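You operate a simulated robot arm through the tools that you are given. There is no shell and no other tool.

Carry out the task below with a simulated robot arm. There is one attempt and no reset: what you move stays moved.

Task
Test the big and the middle-size orange pots with the probe; water the dry one.
Fine: all the jug's water; probe back in the black pot, jug back. Set down upright: small jug.

The check looks at the end state, three seconds after you hand in, the way a careful person would. Anything else that was tipped, shoved, dropped, spilled or broken makes it a failure.

Robot
A 7-joint arm with a two-finger parallel gripper, fixed in place. Base frame: the origin is on the floor under the middle of its stand, x ahead of it, y to its left, z up. Units: m, rad, N and s.
With the tool pointing down near the work surface it reaches from about 0.34 to 0.78 m from the base axis. Its first joint turns from -2.897 to 2.897 rad. Payload 3.91 kg.
Tool frame: the origin (TCP) lies between the finger pads and is the grasp point; the fingertips stand 0.03 m ahead of it; z points along the fingers, y is the line along which they close. Largest opening 0.11 m; finger width 0.02, thickness 0.01; the body of the gripper, 0.048 by 0.112 m, starts 0.055 m behind the TCP.
Orientation is told as [roll, pitch, yaw] about the base's x, y, z axes, in that order, counted from this pose: with the fingers straight down and closing along the base's y, the tool's x points along the base's -x, its y along +y and its z along -z.

Tools
- The arm moves only by the tool apply_moves. Its argument "increments" is a list of rows, each an object of numbers (a shift or turn left out is 0, a gripper value left out holds the last): "tx", "ty", "tz": the shift along the base's x, y, z in units of 30 mm (1.0 is 30 mm); "rx", "ry", "rz": the turn, a rotation vector about the base's x, y, z in units of 8 degrees (1.0 is 8 degrees); "jaw": the gripper command, from -1 (shut) to 1 (fully open), values between in proportion. In form: [{"tx": .., "ty": .., "tz": .., "rx": .., "ry": .., "rz": .., "jaw": ..}, ...]. A call has 1 to 20 rows; each row shifts and turns the commanded pose from where the row before left it. A call with a number of a shift or a turn outside -1 to 1 is refused whole. A row lasts 0.2 s, in which the tool goes at most 0.05 m and 0.15 rad; a call with a longer step from one row to the next is refused whole, and so is a gripper value outside its range. Where a pose cannot be reached the arm comes as near as it can. A force on the tool above 40 N (or 10 N above the force at the start of the call, whichever is more), or a blocked arm, ends the call early, and 0.2 s more pass. Each finger travels about 0.153 m/s and halts on what it meets, pressing with about 38 N; the grip force reading is that of the motor and also rises with nothing between the fingers. The clock runs only during rows and for 0.2 s after the last one: add rows that do not move to give the fingers time. The reply holds the time, the measured pose of the TCP, the force on the tool along the base axes, the opening and the grip force, in the units named above and with some noise, with the torque about the TCP (base axes, N m) and any sound that the robot's microphone picked up.
- Cameras (640 x 400 px; columns grow to the right, rows downward): "scene" is fixed at [0.0514, -0.6486, 1.609]; the picture's right is [0.87, -0.50, 0.00], its down [-0.22, -0.38, -0.90] and it looks along [0.45, 0.78, -0.43] (base axes); focal length 327 px, centre (320, 200). "wrist" rides on the gripper at [0.077, 0.007, -0.114] in the tool frame; the picture's right is [-0.09, 1.00, 0.00], its down [-0.80, -0.07, -0.59] and it looks along [-0.59, -0.05, 0.80] (tool axes); focal length 270 px, centre (320, 200).
- camera(camera): a new picture of that camera. No time passes.
- move_column(by): slides the trunk up (or, below 0, down) by that many m; the arm rides with it, the base frame stays. It gives what a move gives, with no picture.
- probe_pixels(camera, pixels): for up to 12 pixels [column, row] of the newest picture of that camera ("zoom" is the newest enlarged one), the place [x, y, z] in the base frame of the surface seen there, good to about 0.002 m. No time passes.
- inspect(camera, box): a new picture of the part [left, top, right, bottom] of that camera's present view, enlarged. No time passes.
- job_done(): hands the job in; it is judged then, once.

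Open the gripper and draw the arm clear of the work before you hand the job in, unless the task says otherwise.

The tools are called after "Request:" as a command line: name --argument value ..., lists and objects as JSON in quotes. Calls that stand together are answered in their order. apply_moves: Moves the arm, as the interface text tells. Its arguments: {"type":"object","properties":{"increments":{"type":"array"}},"required":["increments"]} The other tools are called the same way: move_column (by) moves the trunk up or down; camera (camera) takes a picture; probe_pixels (camera, pixels) gives the place of the surface under pixels of a picture; inspect (camera, box) takes an enlarged picture of a part of a camera's view; job_done () hands the job in.

At the start:

```text
clock: 0.0
ee_pos: [0.4063, 0.0715, 1.4024]
tool_rot: [0.0, -0.001, -0.001]
force: [-0.1, 0.1, 0.4]
wrist_torque: [0.0, -0.01, -0.02]
grip_width: 0.1099
finger_force: 0.0
trunk travel left (down, up): [-0.575, 0.035]
```

scene: 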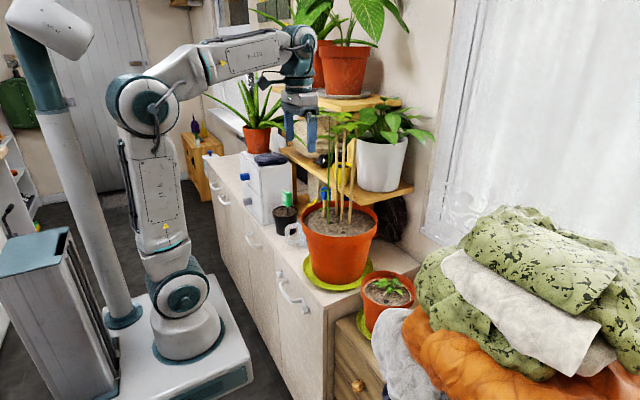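
wrist: 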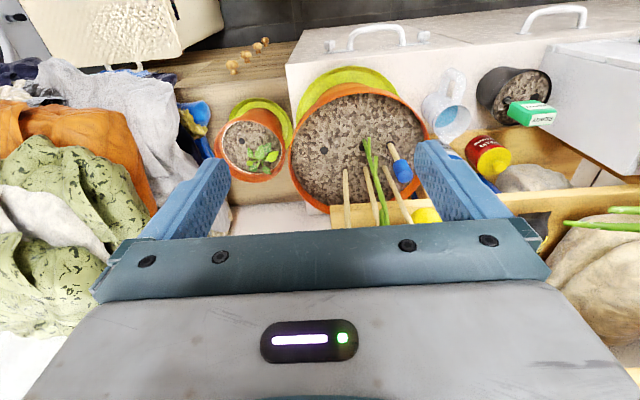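

The scene view shows the big orange pot near (340,240), a smaller one near (388,295), the black pot with a green-topped probe near (286,210), and the small jug near (296,235). I'll enlarge both views to see the details.

Request:
inspect --camera "scene" --box '[230, 120, 430, 320]'

Request:
inspect --camera "wrist" --box '[400, 40, 600, 240]'

Request:
inspect --camera "scene" --box '[200, 0, 440, 150]'

```text
2.00 times, centred on (330, 220) of scene
```

zoom: 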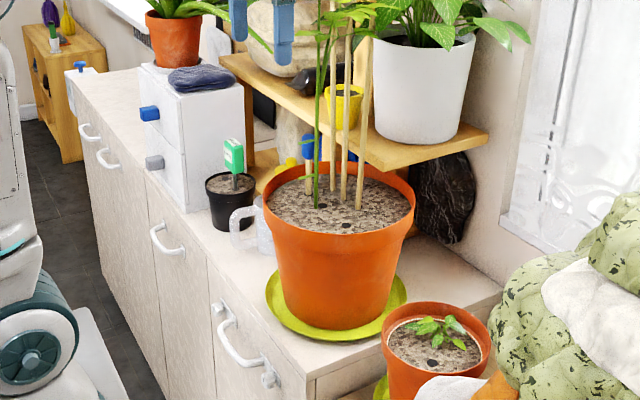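

```text
2.00 times, centred on (500, 140) of wrist
```

zoom: 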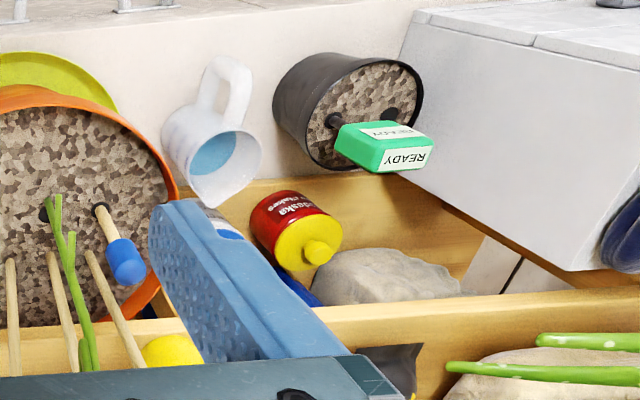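

```text
2.67 times, centred on (320, 75) of scene
```

zoom: 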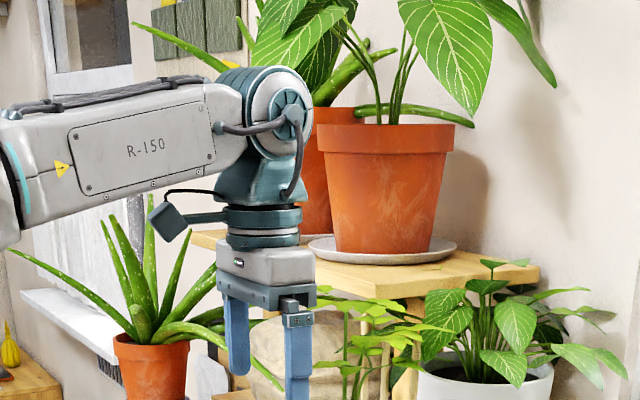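

The probe has a green head reading "READY" and sits in the black pot. The jug holds blue water beside the big pot. I'll measure the key points now.

Request:
probe_pixels --camera "scene" --pixels '[[286, 195], [290, 203], [286, 212], [296, 230], [290, 236], [303, 226], [340, 222], [316, 222], [330, 222], [340, 233], [385, 292], [389, 299]]'

Request:
probe_pixels --camera "wrist" --pixels '[[323, 150], [363, 147], [242, 140], [530, 112], [545, 120], [505, 101], [523, 96], [448, 115], [455, 80], [441, 90], [470, 112], [360, 100]]'

Request:
inspect --camera "wrist" --box '[420, 60, 580, 160]'

Request:
inspect --camera "wrist" --box '[200, 60, 440, 230]'

Request:
inspect --camera "scene" --box '[250, 170, 330, 250]'

```text
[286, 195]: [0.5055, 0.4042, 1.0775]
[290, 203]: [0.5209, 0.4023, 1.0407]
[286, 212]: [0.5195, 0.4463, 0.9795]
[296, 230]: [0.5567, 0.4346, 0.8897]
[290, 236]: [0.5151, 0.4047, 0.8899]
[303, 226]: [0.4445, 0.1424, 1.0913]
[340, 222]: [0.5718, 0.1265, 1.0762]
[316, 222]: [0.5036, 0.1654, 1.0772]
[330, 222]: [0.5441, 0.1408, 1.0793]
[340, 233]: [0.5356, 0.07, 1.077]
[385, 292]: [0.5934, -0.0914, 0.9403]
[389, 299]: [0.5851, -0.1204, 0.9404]
```

```text
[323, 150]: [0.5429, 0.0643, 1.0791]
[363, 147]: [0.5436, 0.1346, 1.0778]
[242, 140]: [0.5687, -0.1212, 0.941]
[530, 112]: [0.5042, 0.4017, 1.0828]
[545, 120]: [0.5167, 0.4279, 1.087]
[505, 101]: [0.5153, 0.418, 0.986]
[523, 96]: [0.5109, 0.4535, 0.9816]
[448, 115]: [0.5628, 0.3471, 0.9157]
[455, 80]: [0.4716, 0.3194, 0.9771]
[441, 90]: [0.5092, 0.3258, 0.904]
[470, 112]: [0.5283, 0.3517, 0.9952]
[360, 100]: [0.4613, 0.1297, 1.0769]
```

```text
4.00 times, centred on (500, 110) of wrist
```

zoom: 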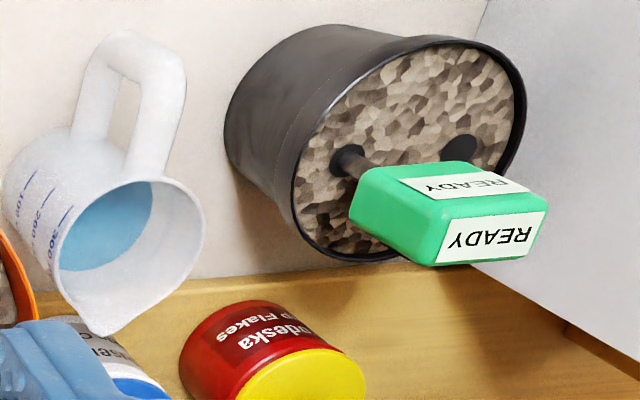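

```text
2.35 times, centred on (320, 145) of wrist
```

zoom: 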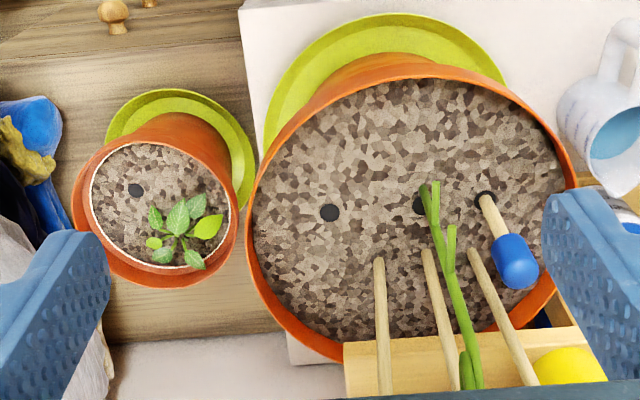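

```text
5.00 times, centred on (290, 210) of scene
```

zoom: 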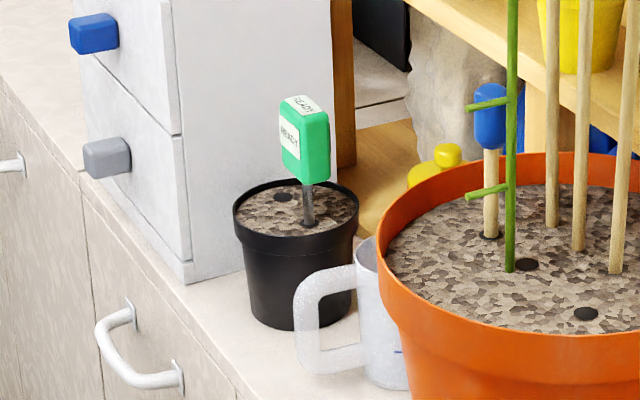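

Holes in the soil are at about (0.543,0.064) and (0.544,0.135) in the big pot, and (0.569,-0.121) in the smaller one. I need to check pot sizes before deciding which is "middle-size", so I'll measure the other reddish pots.

Request:
probe_pixels --camera "scene" --pixels '[[325, 52], [366, 52], [345, 90], [319, 60], [250, 132], [283, 132], [265, 150], [302, 205], [377, 205], [363, 282], [415, 282], [342, 175]]'

Request:
inspect --camera "scene" --box '[330, 240, 450, 400]'

Request:
inspect --camera "scene" --box '[0, 100, 240, 400]'

Request:
inspect --camera "scene" --box '[170, 80, 330, 180]'

Request:
inspect --camera "wrist" --box '[0, 0, 320, 200]'

```text
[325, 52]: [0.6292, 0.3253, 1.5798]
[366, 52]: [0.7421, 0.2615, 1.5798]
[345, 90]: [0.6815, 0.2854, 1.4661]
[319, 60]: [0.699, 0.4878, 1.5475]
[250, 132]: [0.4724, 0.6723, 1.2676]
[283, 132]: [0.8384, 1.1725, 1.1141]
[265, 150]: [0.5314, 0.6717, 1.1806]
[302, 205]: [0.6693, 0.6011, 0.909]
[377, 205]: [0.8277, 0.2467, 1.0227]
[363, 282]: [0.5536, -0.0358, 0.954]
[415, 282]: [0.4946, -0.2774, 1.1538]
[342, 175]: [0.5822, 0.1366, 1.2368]
```

```text
2.50 times, centred on (390, 320) of scene
```

zoom: 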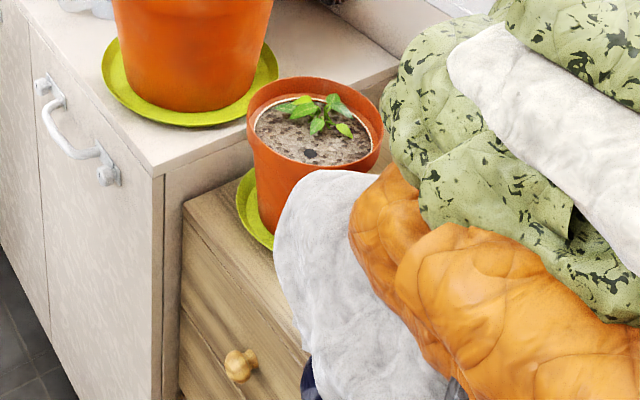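

```text
1.33 times, centred on (120, 250) of scene
```

zoom: 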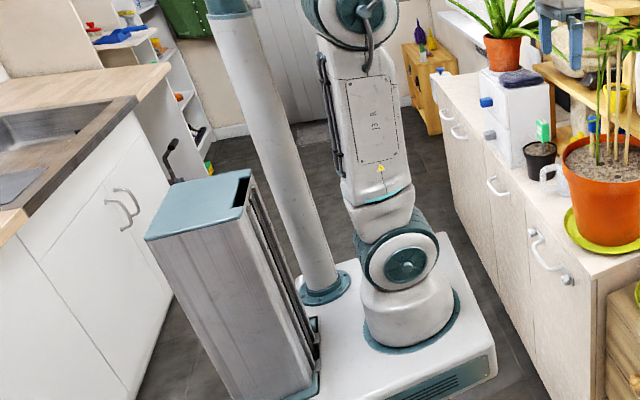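

```text
4.00 times, centred on (250, 130) of scene
```

zoom: 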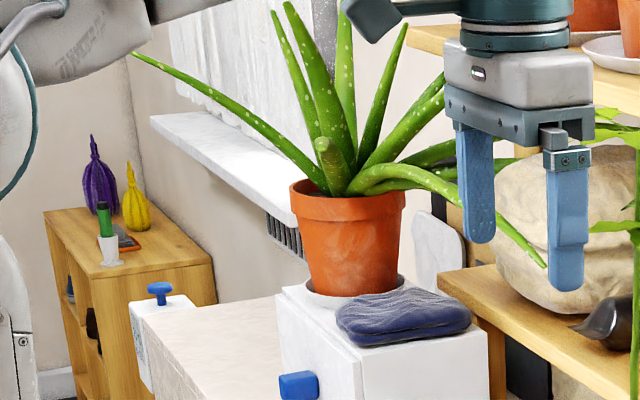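

```text
2.00 times, centred on (160, 100) of wrist
```

zoom: 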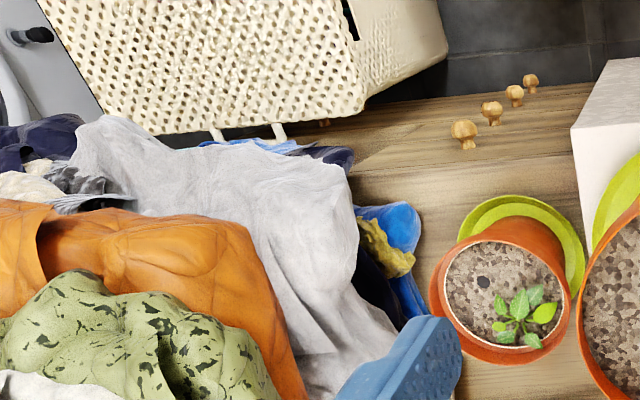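

The low pot has a rim of about 0.155 m, the aloe pot about 0.12 m and the bamboo pot about 0.26 m. The top-shelf pots are terracotta. I'll zoom in on the probe head in the wrist view to get its exact shape and pose.

Request:
inspect --camera "wrist" --box '[490, 80, 570, 130]'

Request:
probe_pixels --camera "zoom" --pixels '[[185, 175], [145, 265], [310, 330], [520, 320], [540, 240], [560, 200], [330, 145], [300, 230], [420, 290], [440, 215], [120, 180], [380, 160]]'

Request:
inspect --camera "scene" --box '[270, 180, 310, 230]'

Request:
probe_pixels --camera "zoom" --pixels '[[273, 130], [280, 220], [330, 230], [360, 230], [365, 150], [330, 110], [320, 290], [325, 345], [225, 285]]'

```text
8.00 times, centred on (530, 105) of wrist
```

zoom: 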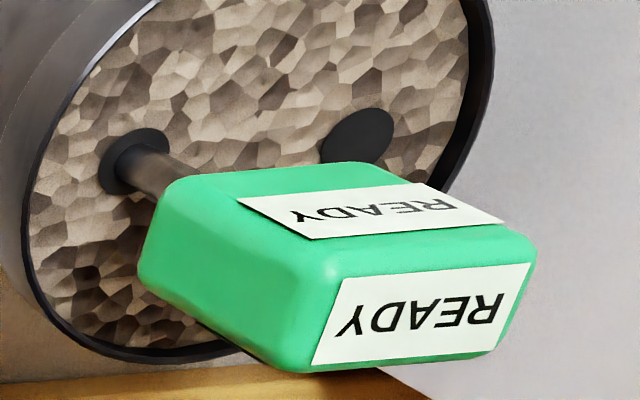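

```text
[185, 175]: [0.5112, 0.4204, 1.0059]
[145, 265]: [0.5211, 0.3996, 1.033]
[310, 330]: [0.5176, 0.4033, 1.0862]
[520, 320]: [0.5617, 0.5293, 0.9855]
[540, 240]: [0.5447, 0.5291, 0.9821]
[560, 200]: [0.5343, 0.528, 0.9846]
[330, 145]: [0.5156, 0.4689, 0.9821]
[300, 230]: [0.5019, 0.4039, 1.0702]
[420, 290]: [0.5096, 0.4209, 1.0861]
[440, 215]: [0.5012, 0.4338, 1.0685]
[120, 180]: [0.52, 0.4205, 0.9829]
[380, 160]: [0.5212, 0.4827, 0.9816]
```

```text
8.00 times, centred on (290, 205) of scene
```

zoom: 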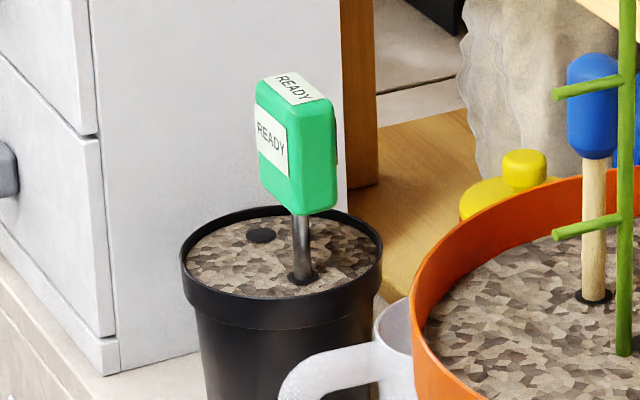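

```text
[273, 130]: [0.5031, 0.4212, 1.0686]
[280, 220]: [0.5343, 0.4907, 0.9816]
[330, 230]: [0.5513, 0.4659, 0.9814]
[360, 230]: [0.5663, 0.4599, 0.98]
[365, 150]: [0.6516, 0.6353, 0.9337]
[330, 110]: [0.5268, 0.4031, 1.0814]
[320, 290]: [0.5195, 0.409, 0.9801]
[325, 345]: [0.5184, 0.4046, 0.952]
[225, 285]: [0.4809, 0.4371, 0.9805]
```

The probe head is roughly 0.03 (x) × 0.04 (y) × 0.057 m, centred near (0.516, 0.420, 1.057), with its label facing -x. Next I'll measure nearby obstacles: the shelf edge, aloe leaves, stakes, plant leaves, and then the jug.

Request:
probe_pixels --camera "scene" --pixels '[[306, 146], [295, 130], [280, 128], [283, 152], [320, 170], [400, 192], [330, 130], [352, 150], [345, 120], [335, 150], [372, 120], [380, 140]]'

Request:
inspect --camera "scene" --box '[290, 90, 400, 200]'

Request:
inspect --camera "wrist" --box '[410, 60, 490, 150]'

Request:
probe_pixels --camera "zoom" --pixels '[[270, 90], [300, 60], [345, 50], [370, 110], [330, 165], [270, 160], [290, 215], [390, 240], [310, 330], [240, 280], [180, 210], [345, 260]]'

```text
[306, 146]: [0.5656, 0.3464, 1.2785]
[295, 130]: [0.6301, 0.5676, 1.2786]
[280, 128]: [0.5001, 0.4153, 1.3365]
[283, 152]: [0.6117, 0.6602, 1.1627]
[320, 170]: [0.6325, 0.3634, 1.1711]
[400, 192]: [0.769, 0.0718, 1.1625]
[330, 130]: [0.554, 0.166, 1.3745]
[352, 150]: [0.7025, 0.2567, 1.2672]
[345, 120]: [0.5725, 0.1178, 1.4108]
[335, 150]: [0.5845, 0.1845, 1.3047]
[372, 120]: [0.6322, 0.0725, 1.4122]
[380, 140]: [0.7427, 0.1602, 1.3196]
```

```text
3.64 times, centred on (345, 145) of scene
```

zoom: 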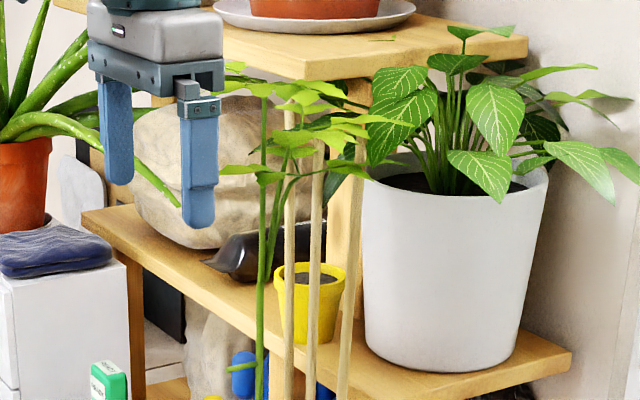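

```text
4.44 times, centred on (450, 105) of wrist
```

zoom: 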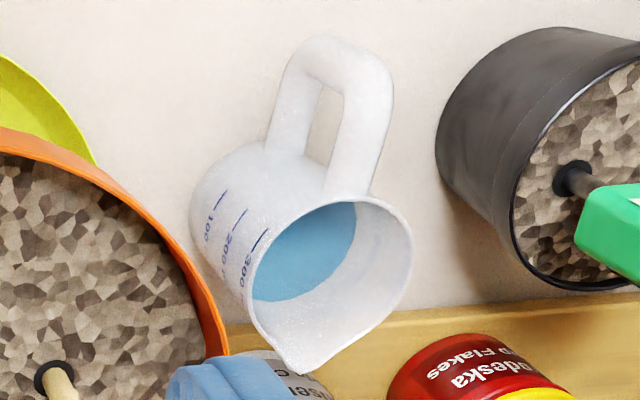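

```text
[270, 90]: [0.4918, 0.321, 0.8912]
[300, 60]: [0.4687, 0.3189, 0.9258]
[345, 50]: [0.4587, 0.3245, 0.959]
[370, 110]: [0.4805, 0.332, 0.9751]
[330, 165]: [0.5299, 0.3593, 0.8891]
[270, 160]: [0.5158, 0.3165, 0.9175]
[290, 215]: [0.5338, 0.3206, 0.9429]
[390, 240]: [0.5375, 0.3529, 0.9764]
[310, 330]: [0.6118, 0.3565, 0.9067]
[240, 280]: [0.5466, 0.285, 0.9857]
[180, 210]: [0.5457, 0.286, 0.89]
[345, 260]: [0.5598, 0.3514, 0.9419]
```

A long aloe leaf seems to hang over the black pot: pixel (280,128) reads (0.500,0.415,1.337) and the tip at (306,146) reads (0.566,0.346,1.279). I need its full path before I approach.

Request:
inspect --camera "scene" --box '[240, 80, 320, 160]'

Request:
probe_pixels --camera "zoom" --pixels '[[300, 240], [350, 250], [400, 275], [440, 295], [480, 320], [240, 235], [260, 230], [200, 220], [150, 200], [330, 130], [280, 150], [420, 200]]'

Request:
inspect --camera "wrist" --box '[480, 150, 640, 300]'

Request:
probe_pixels --camera "wrist" --pixels '[[575, 223], [600, 226], [630, 228], [620, 210], [635, 208], [590, 217]]'

```text
5.00 times, centred on (280, 120) of scene
```

zoom: 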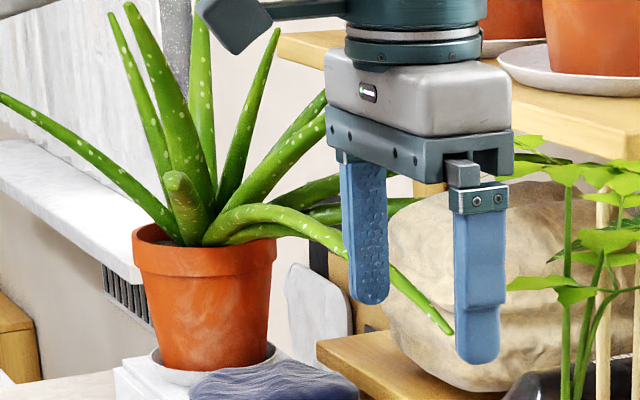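

```text
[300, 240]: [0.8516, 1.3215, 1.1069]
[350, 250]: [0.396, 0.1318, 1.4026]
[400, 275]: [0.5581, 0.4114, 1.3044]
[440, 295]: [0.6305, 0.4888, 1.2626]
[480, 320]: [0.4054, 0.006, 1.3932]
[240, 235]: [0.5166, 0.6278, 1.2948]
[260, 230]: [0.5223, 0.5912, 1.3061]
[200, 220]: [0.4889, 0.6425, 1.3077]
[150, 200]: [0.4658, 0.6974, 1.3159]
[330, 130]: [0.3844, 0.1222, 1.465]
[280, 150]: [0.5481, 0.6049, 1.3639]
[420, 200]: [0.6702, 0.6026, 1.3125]
```

```text
2.67 times, centred on (560, 225) of wrist
```

zoom: 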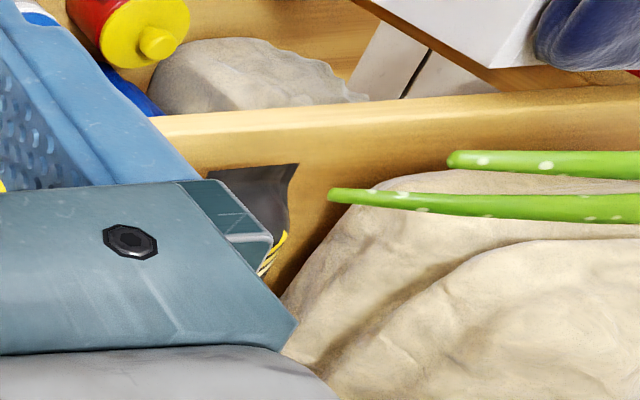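

```text
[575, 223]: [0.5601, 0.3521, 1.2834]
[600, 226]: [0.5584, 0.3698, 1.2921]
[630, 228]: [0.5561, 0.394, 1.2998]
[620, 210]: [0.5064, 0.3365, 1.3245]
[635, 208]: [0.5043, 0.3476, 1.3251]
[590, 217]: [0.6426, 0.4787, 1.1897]
```

Two aloe leaves overhang the black pot at x≈0.505 and 0.56, z≈1.28–1.33, so a straight-down grasp there would hit them. I'll tilt the tool about 60° so the fingers point forward, and approach the probe from the robot side, starting with a staging pose in free space.

Request:
apply_moves --increments '[{"tx": -0.17, "ty": 0.66, "tz": -0.563, "ry": -0.8333, "jaw": 1}, {"tx": -0.17, "ty": 0.66, "tz": -0.563, "ry": -0.8333}, {"tx": -0.17, "ty": 0.66, "tz": -0.563, "ry": -0.8333}, {"tx": -0.17, "ty": 0.66, "tz": -0.563, "ry": -0.8333}, {"tx": -0.17, "ty": 0.66, "tz": -0.563, "ry": -0.8333}, {"tx": -0.17, "ty": 0.66, "tz": -0.563, "ry": -0.8333}, {"tx": -0.17, "ty": 0.66, "tz": -0.563, "ry": -0.8333}, {"tx": -0.17, "ty": 0.66, "tz": -0.563, "ry": -0.8333}, {"tx": -0.17, "ty": 0.66, "tz": -0.563, "ry": -0.8333}, {}]'

Request:
camera --camera "wrist"

Request:
camera --camera "scene"

```text
clock: 2.1
ee_pos: [0.3289, 0.2935, 1.2112]
tool_rot: [0.123, -0.857, 0.078]
force: [-0.7, -0.9, -0.6]
wrist_torque: [0.0, -0.03, 0.02]
grip_width: 0.1098
finger_force: 0.1
trunk travel left (down, up): [-0.575, 0.035]
stopped in row 10: the arm was blocked; the commanded pose is now the measured one
```

```text
taken
```

wrist: 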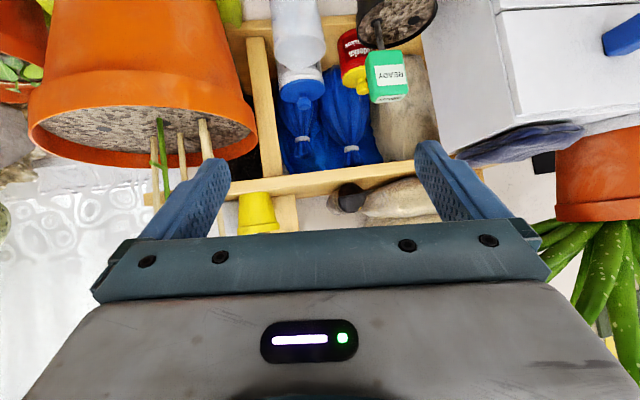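

```text
taken
```

scene: 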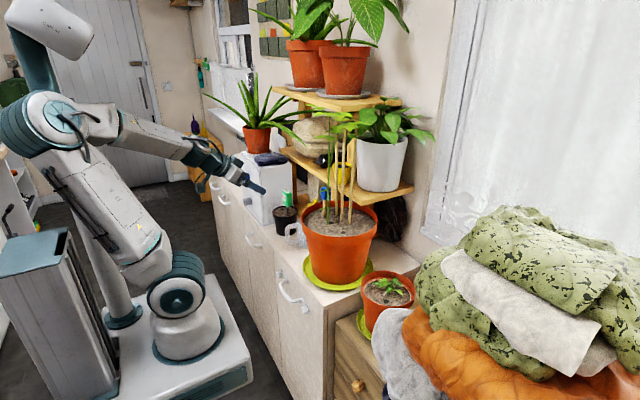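

The arm got blocked in its folded-back posture, reaching (0.329,0.294,1.211) with pitch -0.857. Nothing was touched: the forces are about 1 N and the scene looks unchanged. I'll move forward a little and remove the stray roll and yaw, then lower the trunk to ease the wrist.

Request:
apply_moves --increments '[{"tx": 0.76, "tz": 0.325, "rx": -0.144, "rz": -0.306}, {"tx": 0.76, "tz": 0.325, "rx": -0.144, "rz": -0.306}, {"tx": 0.76, "tz": 0.325, "rx": -0.144, "rz": -0.306}, {"tx": 0.76, "tz": 0.325, "rx": -0.144, "rz": -0.306}, {}, {}]'

```text
clock: 2.7
ee_pos: [0.3063, 0.3422, 1.2215]
tool_rot: [0.061, -0.834, 0.241]
force: [-0.3, 0.2, 0.1]
wrist_torque: [-0.01, 0.01, -0.05]
grip_width: 0.11
finger_force: 0.1
trunk travel left (down, up): [-0.575, 0.035]
stopped in row 3: the arm was blocked; the commanded pose is now the measured one
```

The TCP drifted to (0.306,0.342,1.222) with more yaw, so a joint limit is probably active. I'll check the arm's posture.

Request:
camera --camera "scene"

Request:
inspect --camera "scene" --box '[0, 60, 320, 260]'

```text
taken
```

scene: 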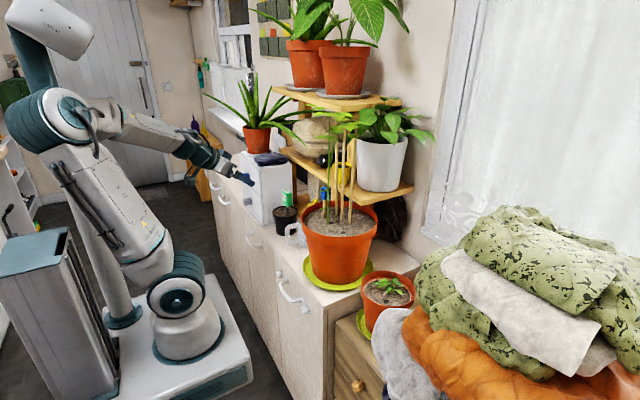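

```text
2.00 times, centred on (160, 160) of scene
```

zoom: 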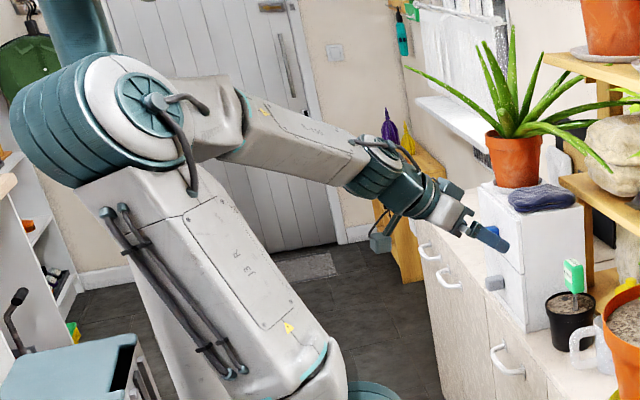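

The upper arm is leaning far back next to the mast, so the elbow or wrist is at a limit. I'll back out by turning the tool back toward straight down while moving forward and up, then stage farther out.

Request:
apply_moves --increments '[{"tz": 0.5, "ry": 0.6}, {"tx": 0.2, "tz": 0.5, "ry": 0.8}, {"tx": 0.4, "tz": 0.5, "ry": 0.8}, {"tx": 0.4, "tz": 0.3, "ry": 0.8}, {}, {}]'

```text
clock: 4.1
ee_pos: [0.3373, 0.3407, 1.2758]
tool_rot: [0.166, -0.427, 0.176]
force: [-0.3, 0.2, -0.7]
wrist_torque: [-0.01, 0.03, -0.02]
grip_width: 0.11
finger_force: 0.1
trunk travel left (down, up): [-0.575, 0.035]
```

Free again at (0.337,0.341,1.276). I'll lower the trunk by 0.18 m so the forearm sits flatter for forward-pointing grasps. The space below is empty down to the 0.89 m worktop.

Request:
move_column --by -0.18

```text
clock: 6.1
ee_pos: [0.3369, 0.3414, 1.0966]
tool_rot: [0.165, -0.427, 0.175]
force: [0.8, -0.3, -0.5]
wrist_torque: [-0.03, 0.0, 0.02]
grip_width: 0.11
finger_force: 0.2
trunk travel left (down, up): [-0.395, 0.215]
```

Next I'll square up the tool (roll and yaw to 0, pitch to -60°) and move to (0.40,0.42,1.10), which is still 0.1 m short of the probe.

Request:
apply_moves --increments '[{"tx": 0.35, "ty": 0.44, "rx": -0.18, "ry": -0.74, "rz": -0.292}, {"tx": 0.35, "ty": 0.44, "rx": -0.18, "ry": -0.74, "rz": -0.292}, {"tx": 0.35, "ty": 0.44, "rx": -0.18, "ry": -0.74, "rz": -0.292}, {"tx": 0.35, "ty": 0.44, "rx": -0.18, "ry": -0.74, "rz": -0.292}, {"tx": 0.35, "ty": 0.44, "rx": -0.18, "ry": -0.74, "rz": -0.292}, {"tx": 0.35, "ty": 0.44, "rx": -0.18, "ry": -0.74, "rz": -0.292}, {}, {}]'

Request:
camera --camera "wrist"

Request:
camera --camera "scene"

```text
clock: 7.9
ee_pos: [0.3997, 0.4198, 1.0958]
tool_rot: [-0.161, -1.021, 0.149]
force: [-0.1, -0.5, 0.8]
wrist_torque: [0.0, 0.02, 0.03]
grip_width: 0.1101
finger_force: 0.1
trunk travel left (down, up): [-0.395, 0.215]
```

```text
taken
```

wrist: 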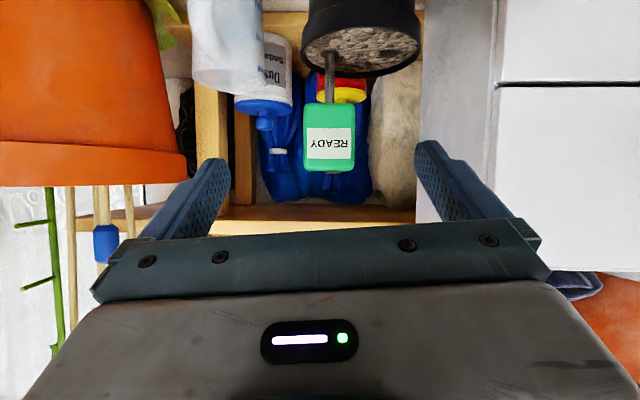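

```text
taken
```

scene: 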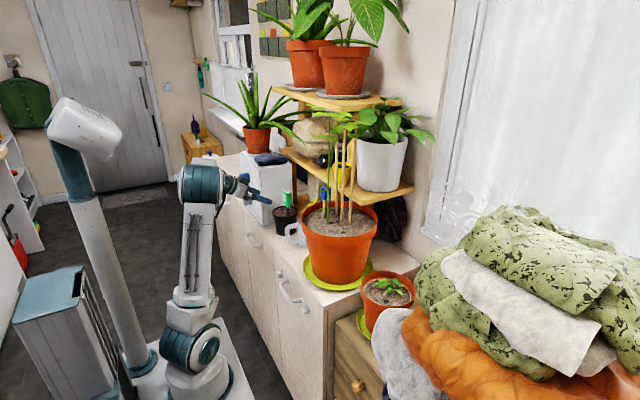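

The label reads "READY" at (330,140) and the probe sits between the open fingers. I'll remove the small residual tilt, drop to z≈1.058, and advance part of the way.

Request:
apply_moves --increments '[{"tz": -0.42, "rx": 0.2, "ry": -0.06, "rz": -0.03}, {"tz": -0.42, "rx": 0.2, "ry": -0.06, "rz": -0.03}, {"tz": -0.42, "rx": 0.2, "ry": -0.07, "rz": -0.03}, {"tx": 0.6}, {"tx": 0.6}, {"tx": 0.6}, {}, {}]'

Request:
camera --camera "wrist"

```text
clock: 9.7
ee_pos: [0.4545, 0.42, 1.0591]
tool_rot: [-0.004, -1.053, 0.001]
force: [-0.2, -0.1, 0.4]
wrist_torque: [-0.02, 0.0, -0.01]
grip_width: 0.1101
finger_force: 0.1
trunk travel left (down, up): [-0.395, 0.215]
```

```text
taken
```

wrist: 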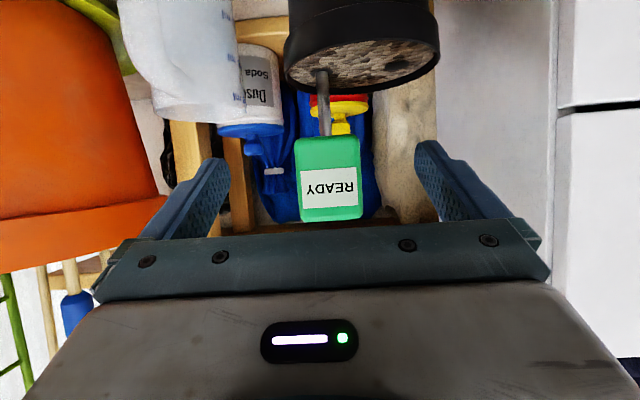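

The orientation is now clean (0, -1.053, 0). I'll take precise head and rod points from this closer view before the final approach.

Request:
inspect --camera "wrist" --box '[270, 50, 400, 230]'

Request:
probe_pixels --camera "wrist" --pixels '[[300, 155], [358, 155], [329, 190], [305, 212], [355, 210], [329, 150], [323, 80], [324, 115], [330, 218], [313, 157], [345, 157], [322, 72]]'

```text
2.22 times, centred on (335, 140) of wrist
```

zoom: 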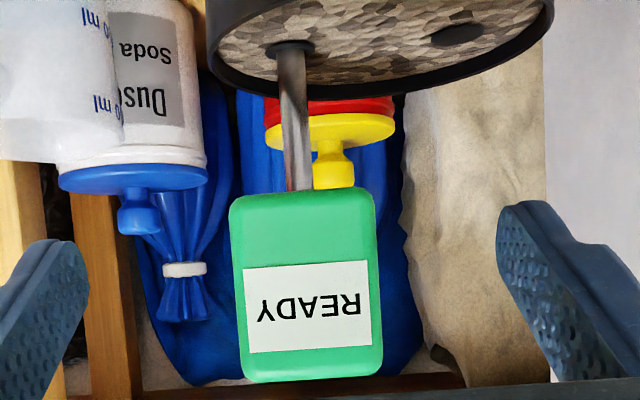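

```text
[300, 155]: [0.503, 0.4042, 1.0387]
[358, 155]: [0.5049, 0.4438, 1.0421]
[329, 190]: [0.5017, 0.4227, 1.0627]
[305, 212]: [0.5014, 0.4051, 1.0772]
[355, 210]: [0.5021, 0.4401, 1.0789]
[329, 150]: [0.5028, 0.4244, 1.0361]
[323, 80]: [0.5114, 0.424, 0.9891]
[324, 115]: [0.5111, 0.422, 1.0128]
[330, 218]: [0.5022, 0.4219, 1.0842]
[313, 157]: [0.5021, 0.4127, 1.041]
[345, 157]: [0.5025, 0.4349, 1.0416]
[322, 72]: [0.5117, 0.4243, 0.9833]
```

The head spans y 0.403–0.4435, with its centre and the rod at y≈0.423. The front face is at x≈0.502 and z runs 1.03–1.086. I'll advance to (0.516,0.423,1.058), then close the gripper.

Request:
apply_moves --increments '[{"tx": 0.51, "ty": 0.025}, {"tx": 0.51, "ty": 0.025}, {"tx": 0.51, "ty": 0.025}, {"tx": 0.51, "ty": 0.025}, {}, {}]'

Request:
camera --camera "wrist"

Request:
inspect --camera "scene" --box '[230, 140, 350, 260]'

```text
clock: 11.1
ee_pos: [0.515, 0.4233, 1.058]
tool_rot: [-0.003, -1.052, -0.001]
force: [-0.3, 0.4, -0.1]
wrist_torque: [0.0, 0.01, -0.02]
grip_width: 0.11
finger_force: 0.0
trunk travel left (down, up): [-0.395, 0.215]
```

```text
taken
```

wrist: 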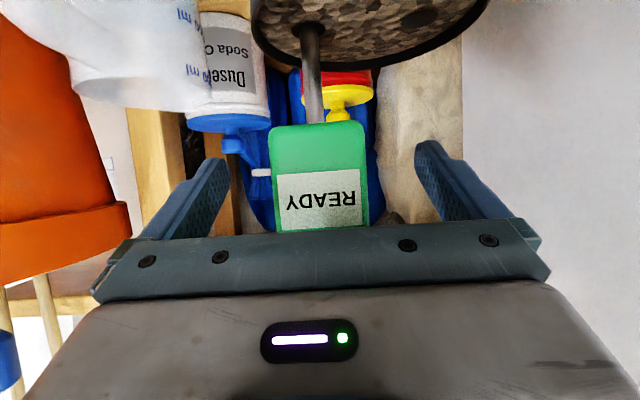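

```text
3.33 times, centred on (290, 200) of scene
```

zoom: 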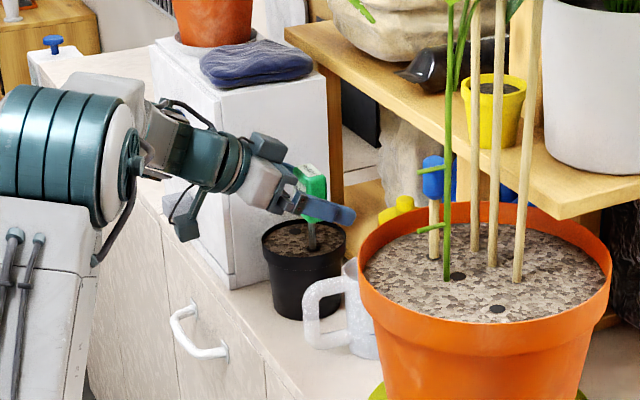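

The fingers are on both sides of the head with clearance. Now I'll close gently, then fully grip.

Request:
apply_moves --increments '[{"jaw": 0.4}, {"jaw": 0.0}, {"jaw": -0.2}, {"jaw": -0.4}, {"jaw": -1}, {"jaw": -1}, {"jaw": -1}]'

Request:
camera --camera "wrist"

```text
clock: 12.7
ee_pos: [0.5145, 0.4233, 1.0576]
tool_rot: [-0.005, -1.053, 0.0]
force: [0.0, -0.2, 0.1]
wrist_torque: [0.0, -0.01, 0.02]
grip_width: 0.0451
finger_force: 37.8
trunk travel left (down, up): [-0.395, 0.215]
```

```text
taken
```

wrist: 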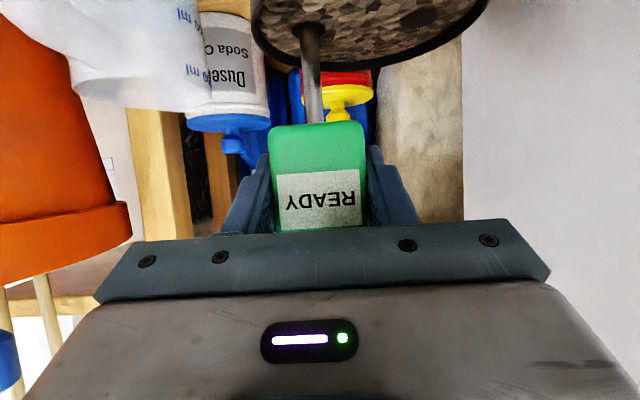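

The head is gripped (width 0.045, force 37.8 N). Now I'll lift straight up about 0.10 m, which stays well below the leaves at z≈1.28, and check the rod tip.

Request:
apply_moves --increments '[{"tz": 0.3}, {"tz": 0.5}, {"tz": 0.6}, {"tz": 0.6}, {"tz": 0.6}, {"tz": 0.4}, {}, {}]'

Request:
camera --camera "wrist"

Request:
inspect --camera "scene" --box '[230, 120, 350, 240]'

```text
clock: 14.5
ee_pos: [0.5147, 0.4243, 1.148]
tool_rot: [-0.002, -1.051, 0.001]
force: [-0.4, -0.1, 0.0]
wrist_torque: [0.02, 0.0, -0.01]
grip_width: 0.0454
finger_force: 38.1
trunk travel left (down, up): [-0.395, 0.215]
```

```text
taken
```

wrist: 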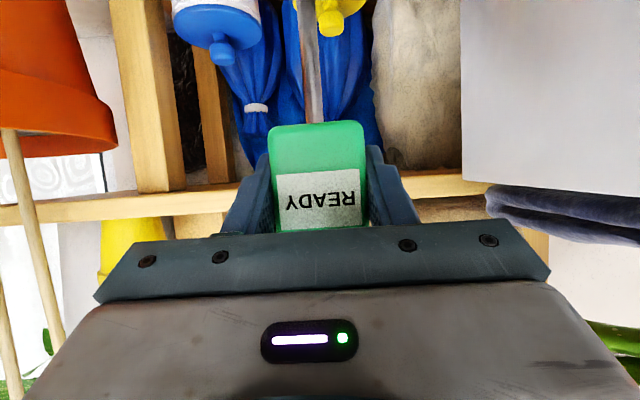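

```text
3.33 times, centred on (290, 180) of scene
```

zoom: 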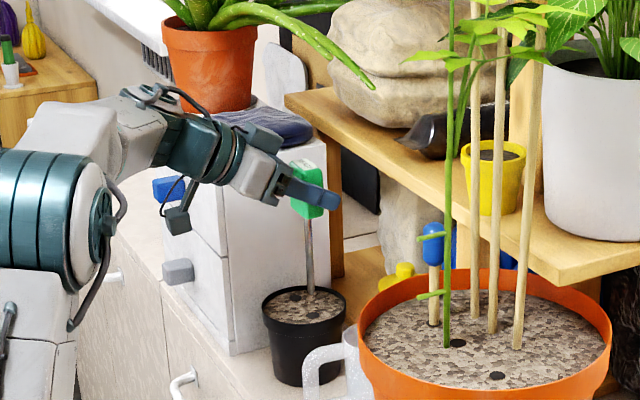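

The rod looks close to leaving the hole. I'll lift another 0.04 m and check for the tip.

Request:
apply_moves --increments '[{"tz": 0.5}, {"tz": 0.5}, {"tz": 0.34}, {}, {}]'

Request:
inspect --camera "scene" --box '[260, 150, 330, 220]'

Request:
inspect --camera "scene" --box '[230, 90, 350, 210]'

```text
clock: 15.7
ee_pos: [0.5147, 0.4232, 1.1871]
tool_rot: [-0.002, -1.053, 0.0]
force: [0.6, -0.1, -0.4]
wrist_torque: [-0.02, 0.03, -0.02]
grip_width: 0.0452
finger_force: 37.8
trunk travel left (down, up): [-0.395, 0.215]
```

```text
5.71 times, centred on (295, 185) of scene
```

zoom: 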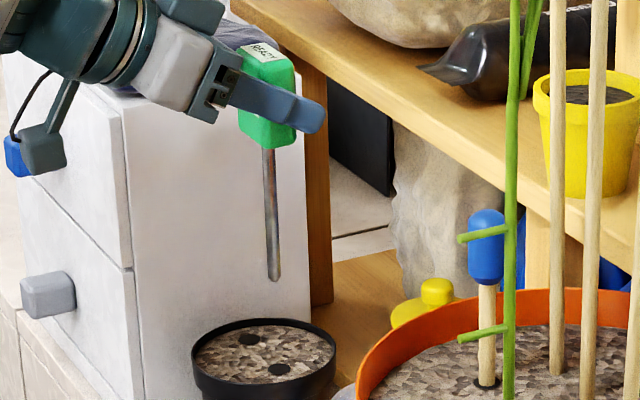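

```text
3.33 times, centred on (290, 150) of scene
```

zoom: 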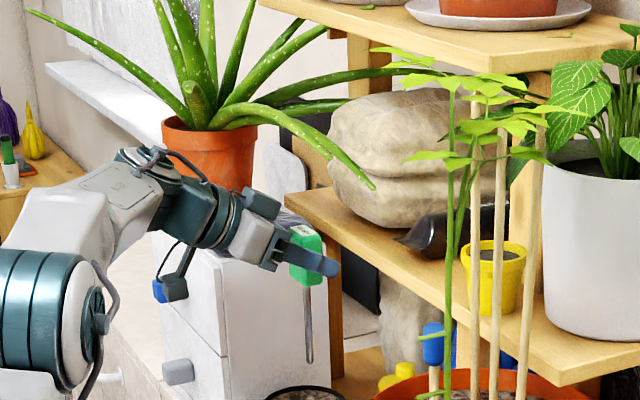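

The rod is fully out. I'll get the positions of the tip, rod and both black-pot holes for later.

Request:
probe_pixels --camera "zoom" --pixels '[[309, 360], [309, 350], [308, 320], [307, 295], [306, 285], [310, 240], [296, 260]]'

Request:
inspect --camera "scene" --box '[270, 200, 310, 225]'

Request:
probe_pixels --camera "zoom" --pixels '[[262, 150], [303, 195], [200, 220], [380, 220], [290, 110], [300, 330]]'

```text
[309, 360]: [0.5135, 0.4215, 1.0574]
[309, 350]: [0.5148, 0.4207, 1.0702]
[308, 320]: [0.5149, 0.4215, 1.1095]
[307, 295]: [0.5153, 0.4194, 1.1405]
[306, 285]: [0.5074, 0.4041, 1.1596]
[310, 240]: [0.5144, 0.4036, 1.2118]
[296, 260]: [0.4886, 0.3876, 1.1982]
```

```text
16.00 times, centred on (290, 212) of scene
```

zoom: 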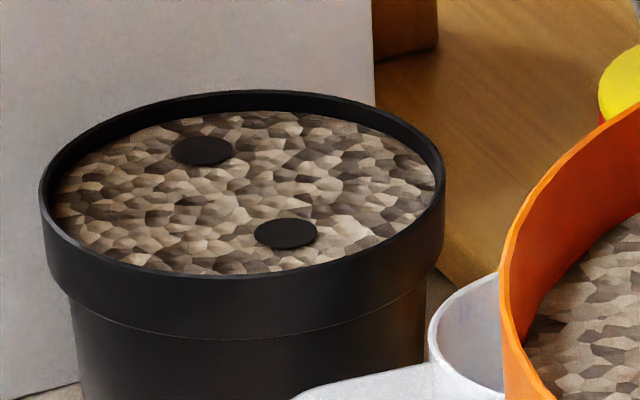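

```text
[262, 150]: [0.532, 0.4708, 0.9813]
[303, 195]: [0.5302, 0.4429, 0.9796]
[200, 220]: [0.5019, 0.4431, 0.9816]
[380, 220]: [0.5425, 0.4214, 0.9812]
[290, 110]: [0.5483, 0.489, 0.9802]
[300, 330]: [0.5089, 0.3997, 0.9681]
```

The tip is 0.130 m below the TCP, so the probe was about 0.054 m into the soil. I'll locate both black-pot hole centres precisely, along with the big and middle pot holes.

Request:
probe_pixels --camera "zoom" --pixels '[[287, 233], [256, 233], [317, 233], [287, 220], [287, 246], [203, 151], [173, 151], [233, 151]]'

Request:
inspect --camera "scene" --box '[310, 210, 370, 250]'

Request:
probe_pixels --camera "zoom" --pixels '[[230, 140], [220, 30], [330, 190], [320, 200]]'

Request:
inspect --camera "scene" --box '[355, 270, 425, 315]'

Request:
probe_pixels --camera "zoom" --pixels '[[320, 260], [320, 270], [400, 200], [200, 150], [300, 190]]'

```text
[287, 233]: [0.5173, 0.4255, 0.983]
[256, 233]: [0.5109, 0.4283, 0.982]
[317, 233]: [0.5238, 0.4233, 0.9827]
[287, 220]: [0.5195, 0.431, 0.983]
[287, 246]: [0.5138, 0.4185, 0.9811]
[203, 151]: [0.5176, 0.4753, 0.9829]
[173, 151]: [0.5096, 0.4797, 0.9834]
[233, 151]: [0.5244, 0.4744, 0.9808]
```

```text
10.00 times, centred on (340, 230) of scene
```

zoom: 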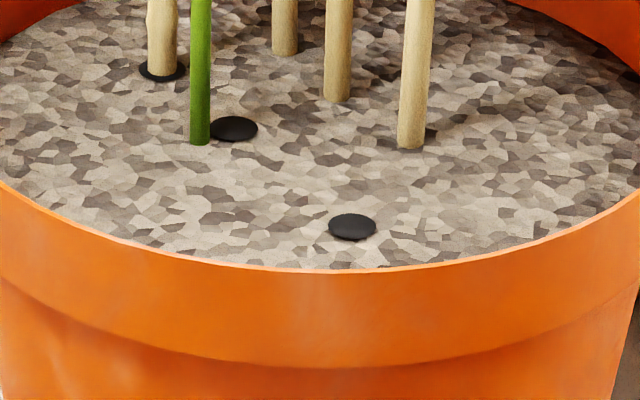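

```text
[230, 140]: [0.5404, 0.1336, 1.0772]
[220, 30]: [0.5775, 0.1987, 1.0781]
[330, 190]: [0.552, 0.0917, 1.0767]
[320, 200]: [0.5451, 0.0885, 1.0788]
```

```text
8.89 times, centred on (390, 292) of scene
```

zoom: 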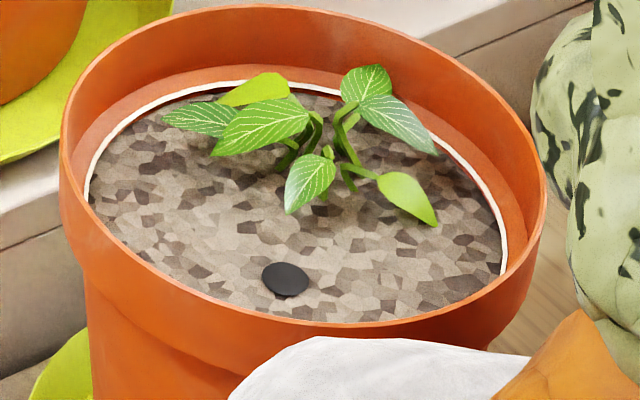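

```text
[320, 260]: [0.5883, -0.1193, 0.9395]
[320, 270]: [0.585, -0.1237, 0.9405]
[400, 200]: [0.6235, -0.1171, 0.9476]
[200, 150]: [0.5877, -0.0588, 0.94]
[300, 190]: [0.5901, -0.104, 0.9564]
```

I'll read the middle-pot hole centre from this zoom, then re-zoom on the big pot's open hole.

Request:
probe_pixels --camera "zoom" --pixels '[[285, 280], [263, 280], [308, 280], [285, 265], [285, 295], [270, 50], [100, 200], [520, 200], [300, 325], [370, 345]]'

Request:
inspect --camera "scene" --box '[310, 210, 370, 250]'

Request:
probe_pixels --camera "zoom" --pixels '[[352, 227], [329, 227], [375, 227], [352, 214], [352, 239], [415, 145], [338, 98], [285, 52], [200, 140], [234, 128], [300, 268], [470, 255]]'

```text
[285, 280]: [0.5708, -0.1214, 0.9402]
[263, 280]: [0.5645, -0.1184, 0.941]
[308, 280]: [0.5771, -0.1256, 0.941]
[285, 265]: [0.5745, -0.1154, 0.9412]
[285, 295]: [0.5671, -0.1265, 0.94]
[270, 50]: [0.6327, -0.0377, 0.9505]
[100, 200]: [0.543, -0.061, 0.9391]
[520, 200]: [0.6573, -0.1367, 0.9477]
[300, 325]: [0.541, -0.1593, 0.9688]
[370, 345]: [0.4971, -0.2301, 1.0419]
```

```text
10.00 times, centred on (340, 230) of scene
```

zoom: 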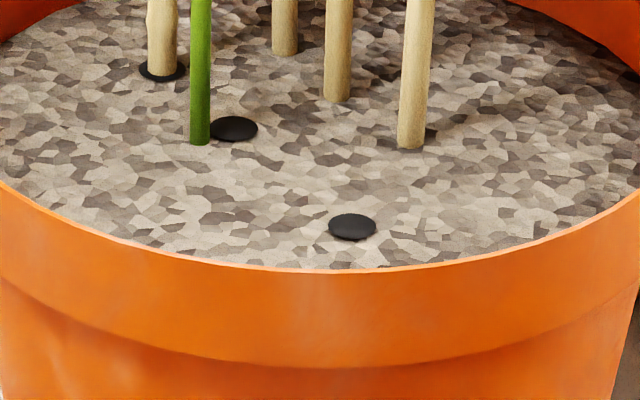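

```text
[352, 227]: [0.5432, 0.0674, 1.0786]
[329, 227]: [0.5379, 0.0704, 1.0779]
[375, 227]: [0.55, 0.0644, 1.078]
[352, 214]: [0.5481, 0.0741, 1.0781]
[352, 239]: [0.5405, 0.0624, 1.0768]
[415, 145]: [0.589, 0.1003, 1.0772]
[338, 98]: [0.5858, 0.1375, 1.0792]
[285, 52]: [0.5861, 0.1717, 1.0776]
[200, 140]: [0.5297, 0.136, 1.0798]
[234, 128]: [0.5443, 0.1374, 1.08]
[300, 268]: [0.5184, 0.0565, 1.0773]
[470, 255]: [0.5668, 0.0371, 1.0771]
```

The big-pot hole is at (0.5437,0.0675,1.078) and the middle-pot hole at (0.5708,-0.1212,0.940). Before transporting I'll check what blocked the arm earlier (the mast position), and measure the big pot's rim, stalk twigs and dibber.

Request:
camera --camera "scene"

Request:
probe_pixels --camera "scene" --pixels '[[75, 180], [100, 250], [130, 340], [85, 125], [205, 330], [195, 185], [319, 192], [319, 209], [325, 188], [338, 237], [303, 228], [372, 225]]'

```text
taken
```

scene: 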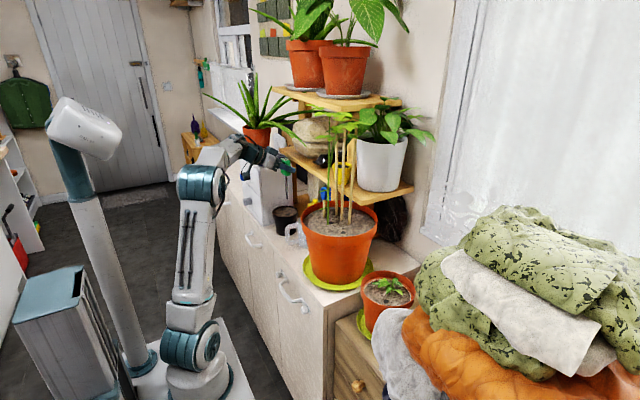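

```text
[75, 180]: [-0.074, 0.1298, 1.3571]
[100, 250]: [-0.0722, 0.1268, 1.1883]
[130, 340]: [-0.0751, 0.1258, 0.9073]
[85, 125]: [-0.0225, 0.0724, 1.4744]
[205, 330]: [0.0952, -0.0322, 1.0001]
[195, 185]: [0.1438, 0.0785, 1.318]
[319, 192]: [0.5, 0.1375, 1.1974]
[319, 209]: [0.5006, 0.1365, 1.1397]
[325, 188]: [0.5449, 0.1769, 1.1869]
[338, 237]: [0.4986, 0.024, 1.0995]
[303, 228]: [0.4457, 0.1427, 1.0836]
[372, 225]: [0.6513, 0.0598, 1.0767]
```

The mast is right behind the shoulder at about (-0.09,0.15), so I should keep the elbow forward. I'll carry the probe in front of the big pot at x≈0.44 with less tool tilt, because stalk twigs stick out to (0.50,0.137) at z 1.14–1.20. First I retreat from the leaves.

Request:
apply_moves --increments '[{"tx": -0.5, "tz": 0.2, "ry": 0.375}, {"tx": -0.5, "tz": 0.2, "ry": 0.375}, {"tx": -0.5, "tz": 0.25, "ry": 0.375}, {"tx": -0.5, "tz": 0.25, "ry": 0.375}, {"tx": -0.5, "tz": 0.25, "ry": 0.375}, {}, {}]'

Request:
camera --camera "scene"

```text
clock: 17.3
ee_pos: [0.44, 0.4229, 1.2226]
tool_rot: [-0.001, -0.79, -0.001]
force: [-0.7, -0.6, -0.5]
wrist_torque: [0.01, 0.02, 0.0]
grip_width: 0.0455
finger_force: 38.2
trunk travel left (down, up): [-0.395, 0.215]
```

```text
taken
```

scene: 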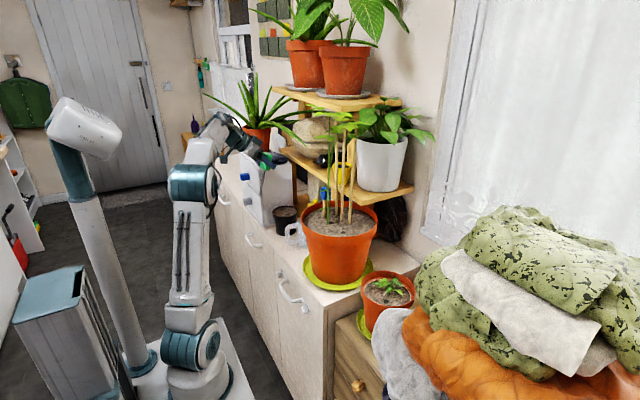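

The retreat worked. Next I sweep toward -y at x=0.44, easing the pitch toward -25° as the hand passes near the base.

Request:
apply_moves --increments '[{"ty": -0.8, "tz": 0.08, "ry": 0.3}, {"ty": -0.95, "tz": 0.08, "ry": 0.3}, {"ty": -0.95, "tz": 0.08, "ry": 0.3}, {"ty": -0.95, "tz": 0.08, "ry": 0.3}, {"ty": -0.95, "tz": 0.08, "ry": 0.3}, {"ty": -0.95, "ry": 0.3}, {"ty": -0.95, "ry": 0.3}, {}, {}]'

Request:
camera --camera "scene"

```text
clock: 19.3
ee_pos: [0.4407, 0.2288, 1.2336]
tool_rot: [-0.001, -0.498, -0.001]
force: [0.5, -0.4, -0.6]
wrist_torque: [0.02, 0.01, 0.01]
grip_width: 0.0454
finger_force: 38.0
trunk travel left (down, up): [-0.395, 0.215]
```

```text
taken
```

scene: 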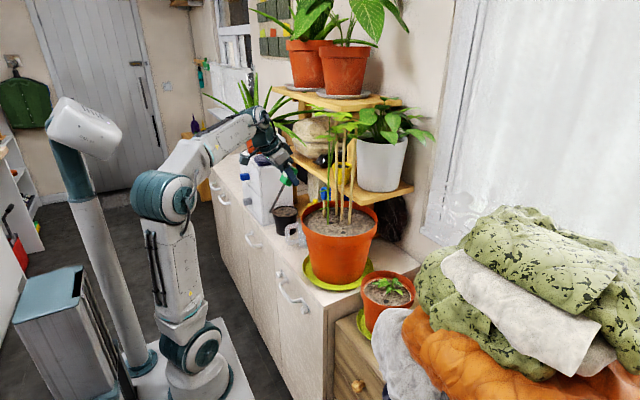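

All clear. I continue to y≈0.067 at the same pitch and add a +10° yaw so the hand stays clear of the stalk.

Request:
apply_moves --increments '[{"ty": -0.9, "rz": 0.2}, {"ty": -0.9, "rz": 0.2}, {"ty": -0.9, "rz": 0.2}, {"ty": -0.9, "rz": 0.2}, {"ty": -0.9, "rz": 0.2}, {"ty": -0.9, "rz": 0.25}, {}, {}]'

Request:
camera --camera "scene"

Request:
camera --camera "wrist"

```text
clock: 21.1
ee_pos: [0.4422, 0.0668, 1.2348]
tool_rot: [-0.001, -0.498, 0.174]
force: [-0.6, 0.2, -1.1]
wrist_torque: [0.05, 0.0, -0.04]
grip_width: 0.0454
finger_force: 37.7
trunk travel left (down, up): [-0.395, 0.215]
```

```text
taken
```

scene: 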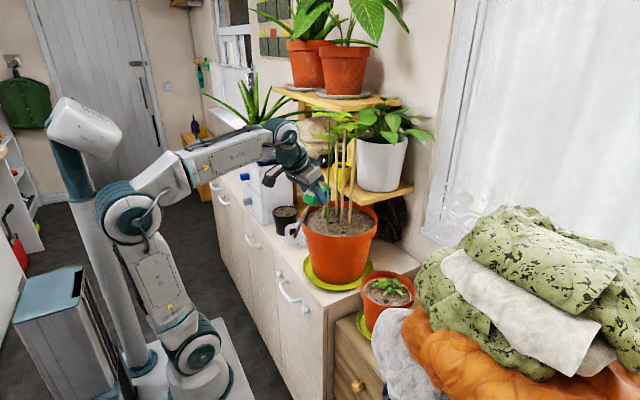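

```text
taken
```

wrist: 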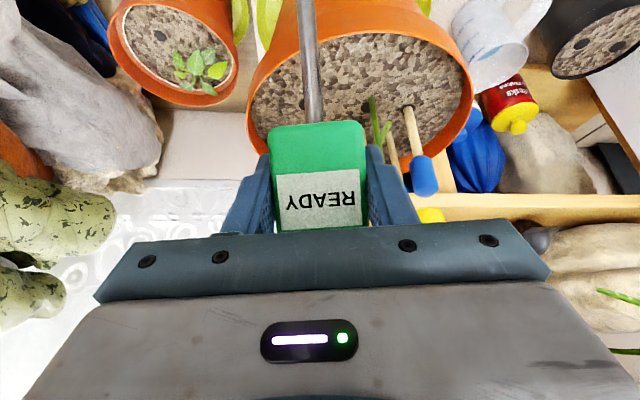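

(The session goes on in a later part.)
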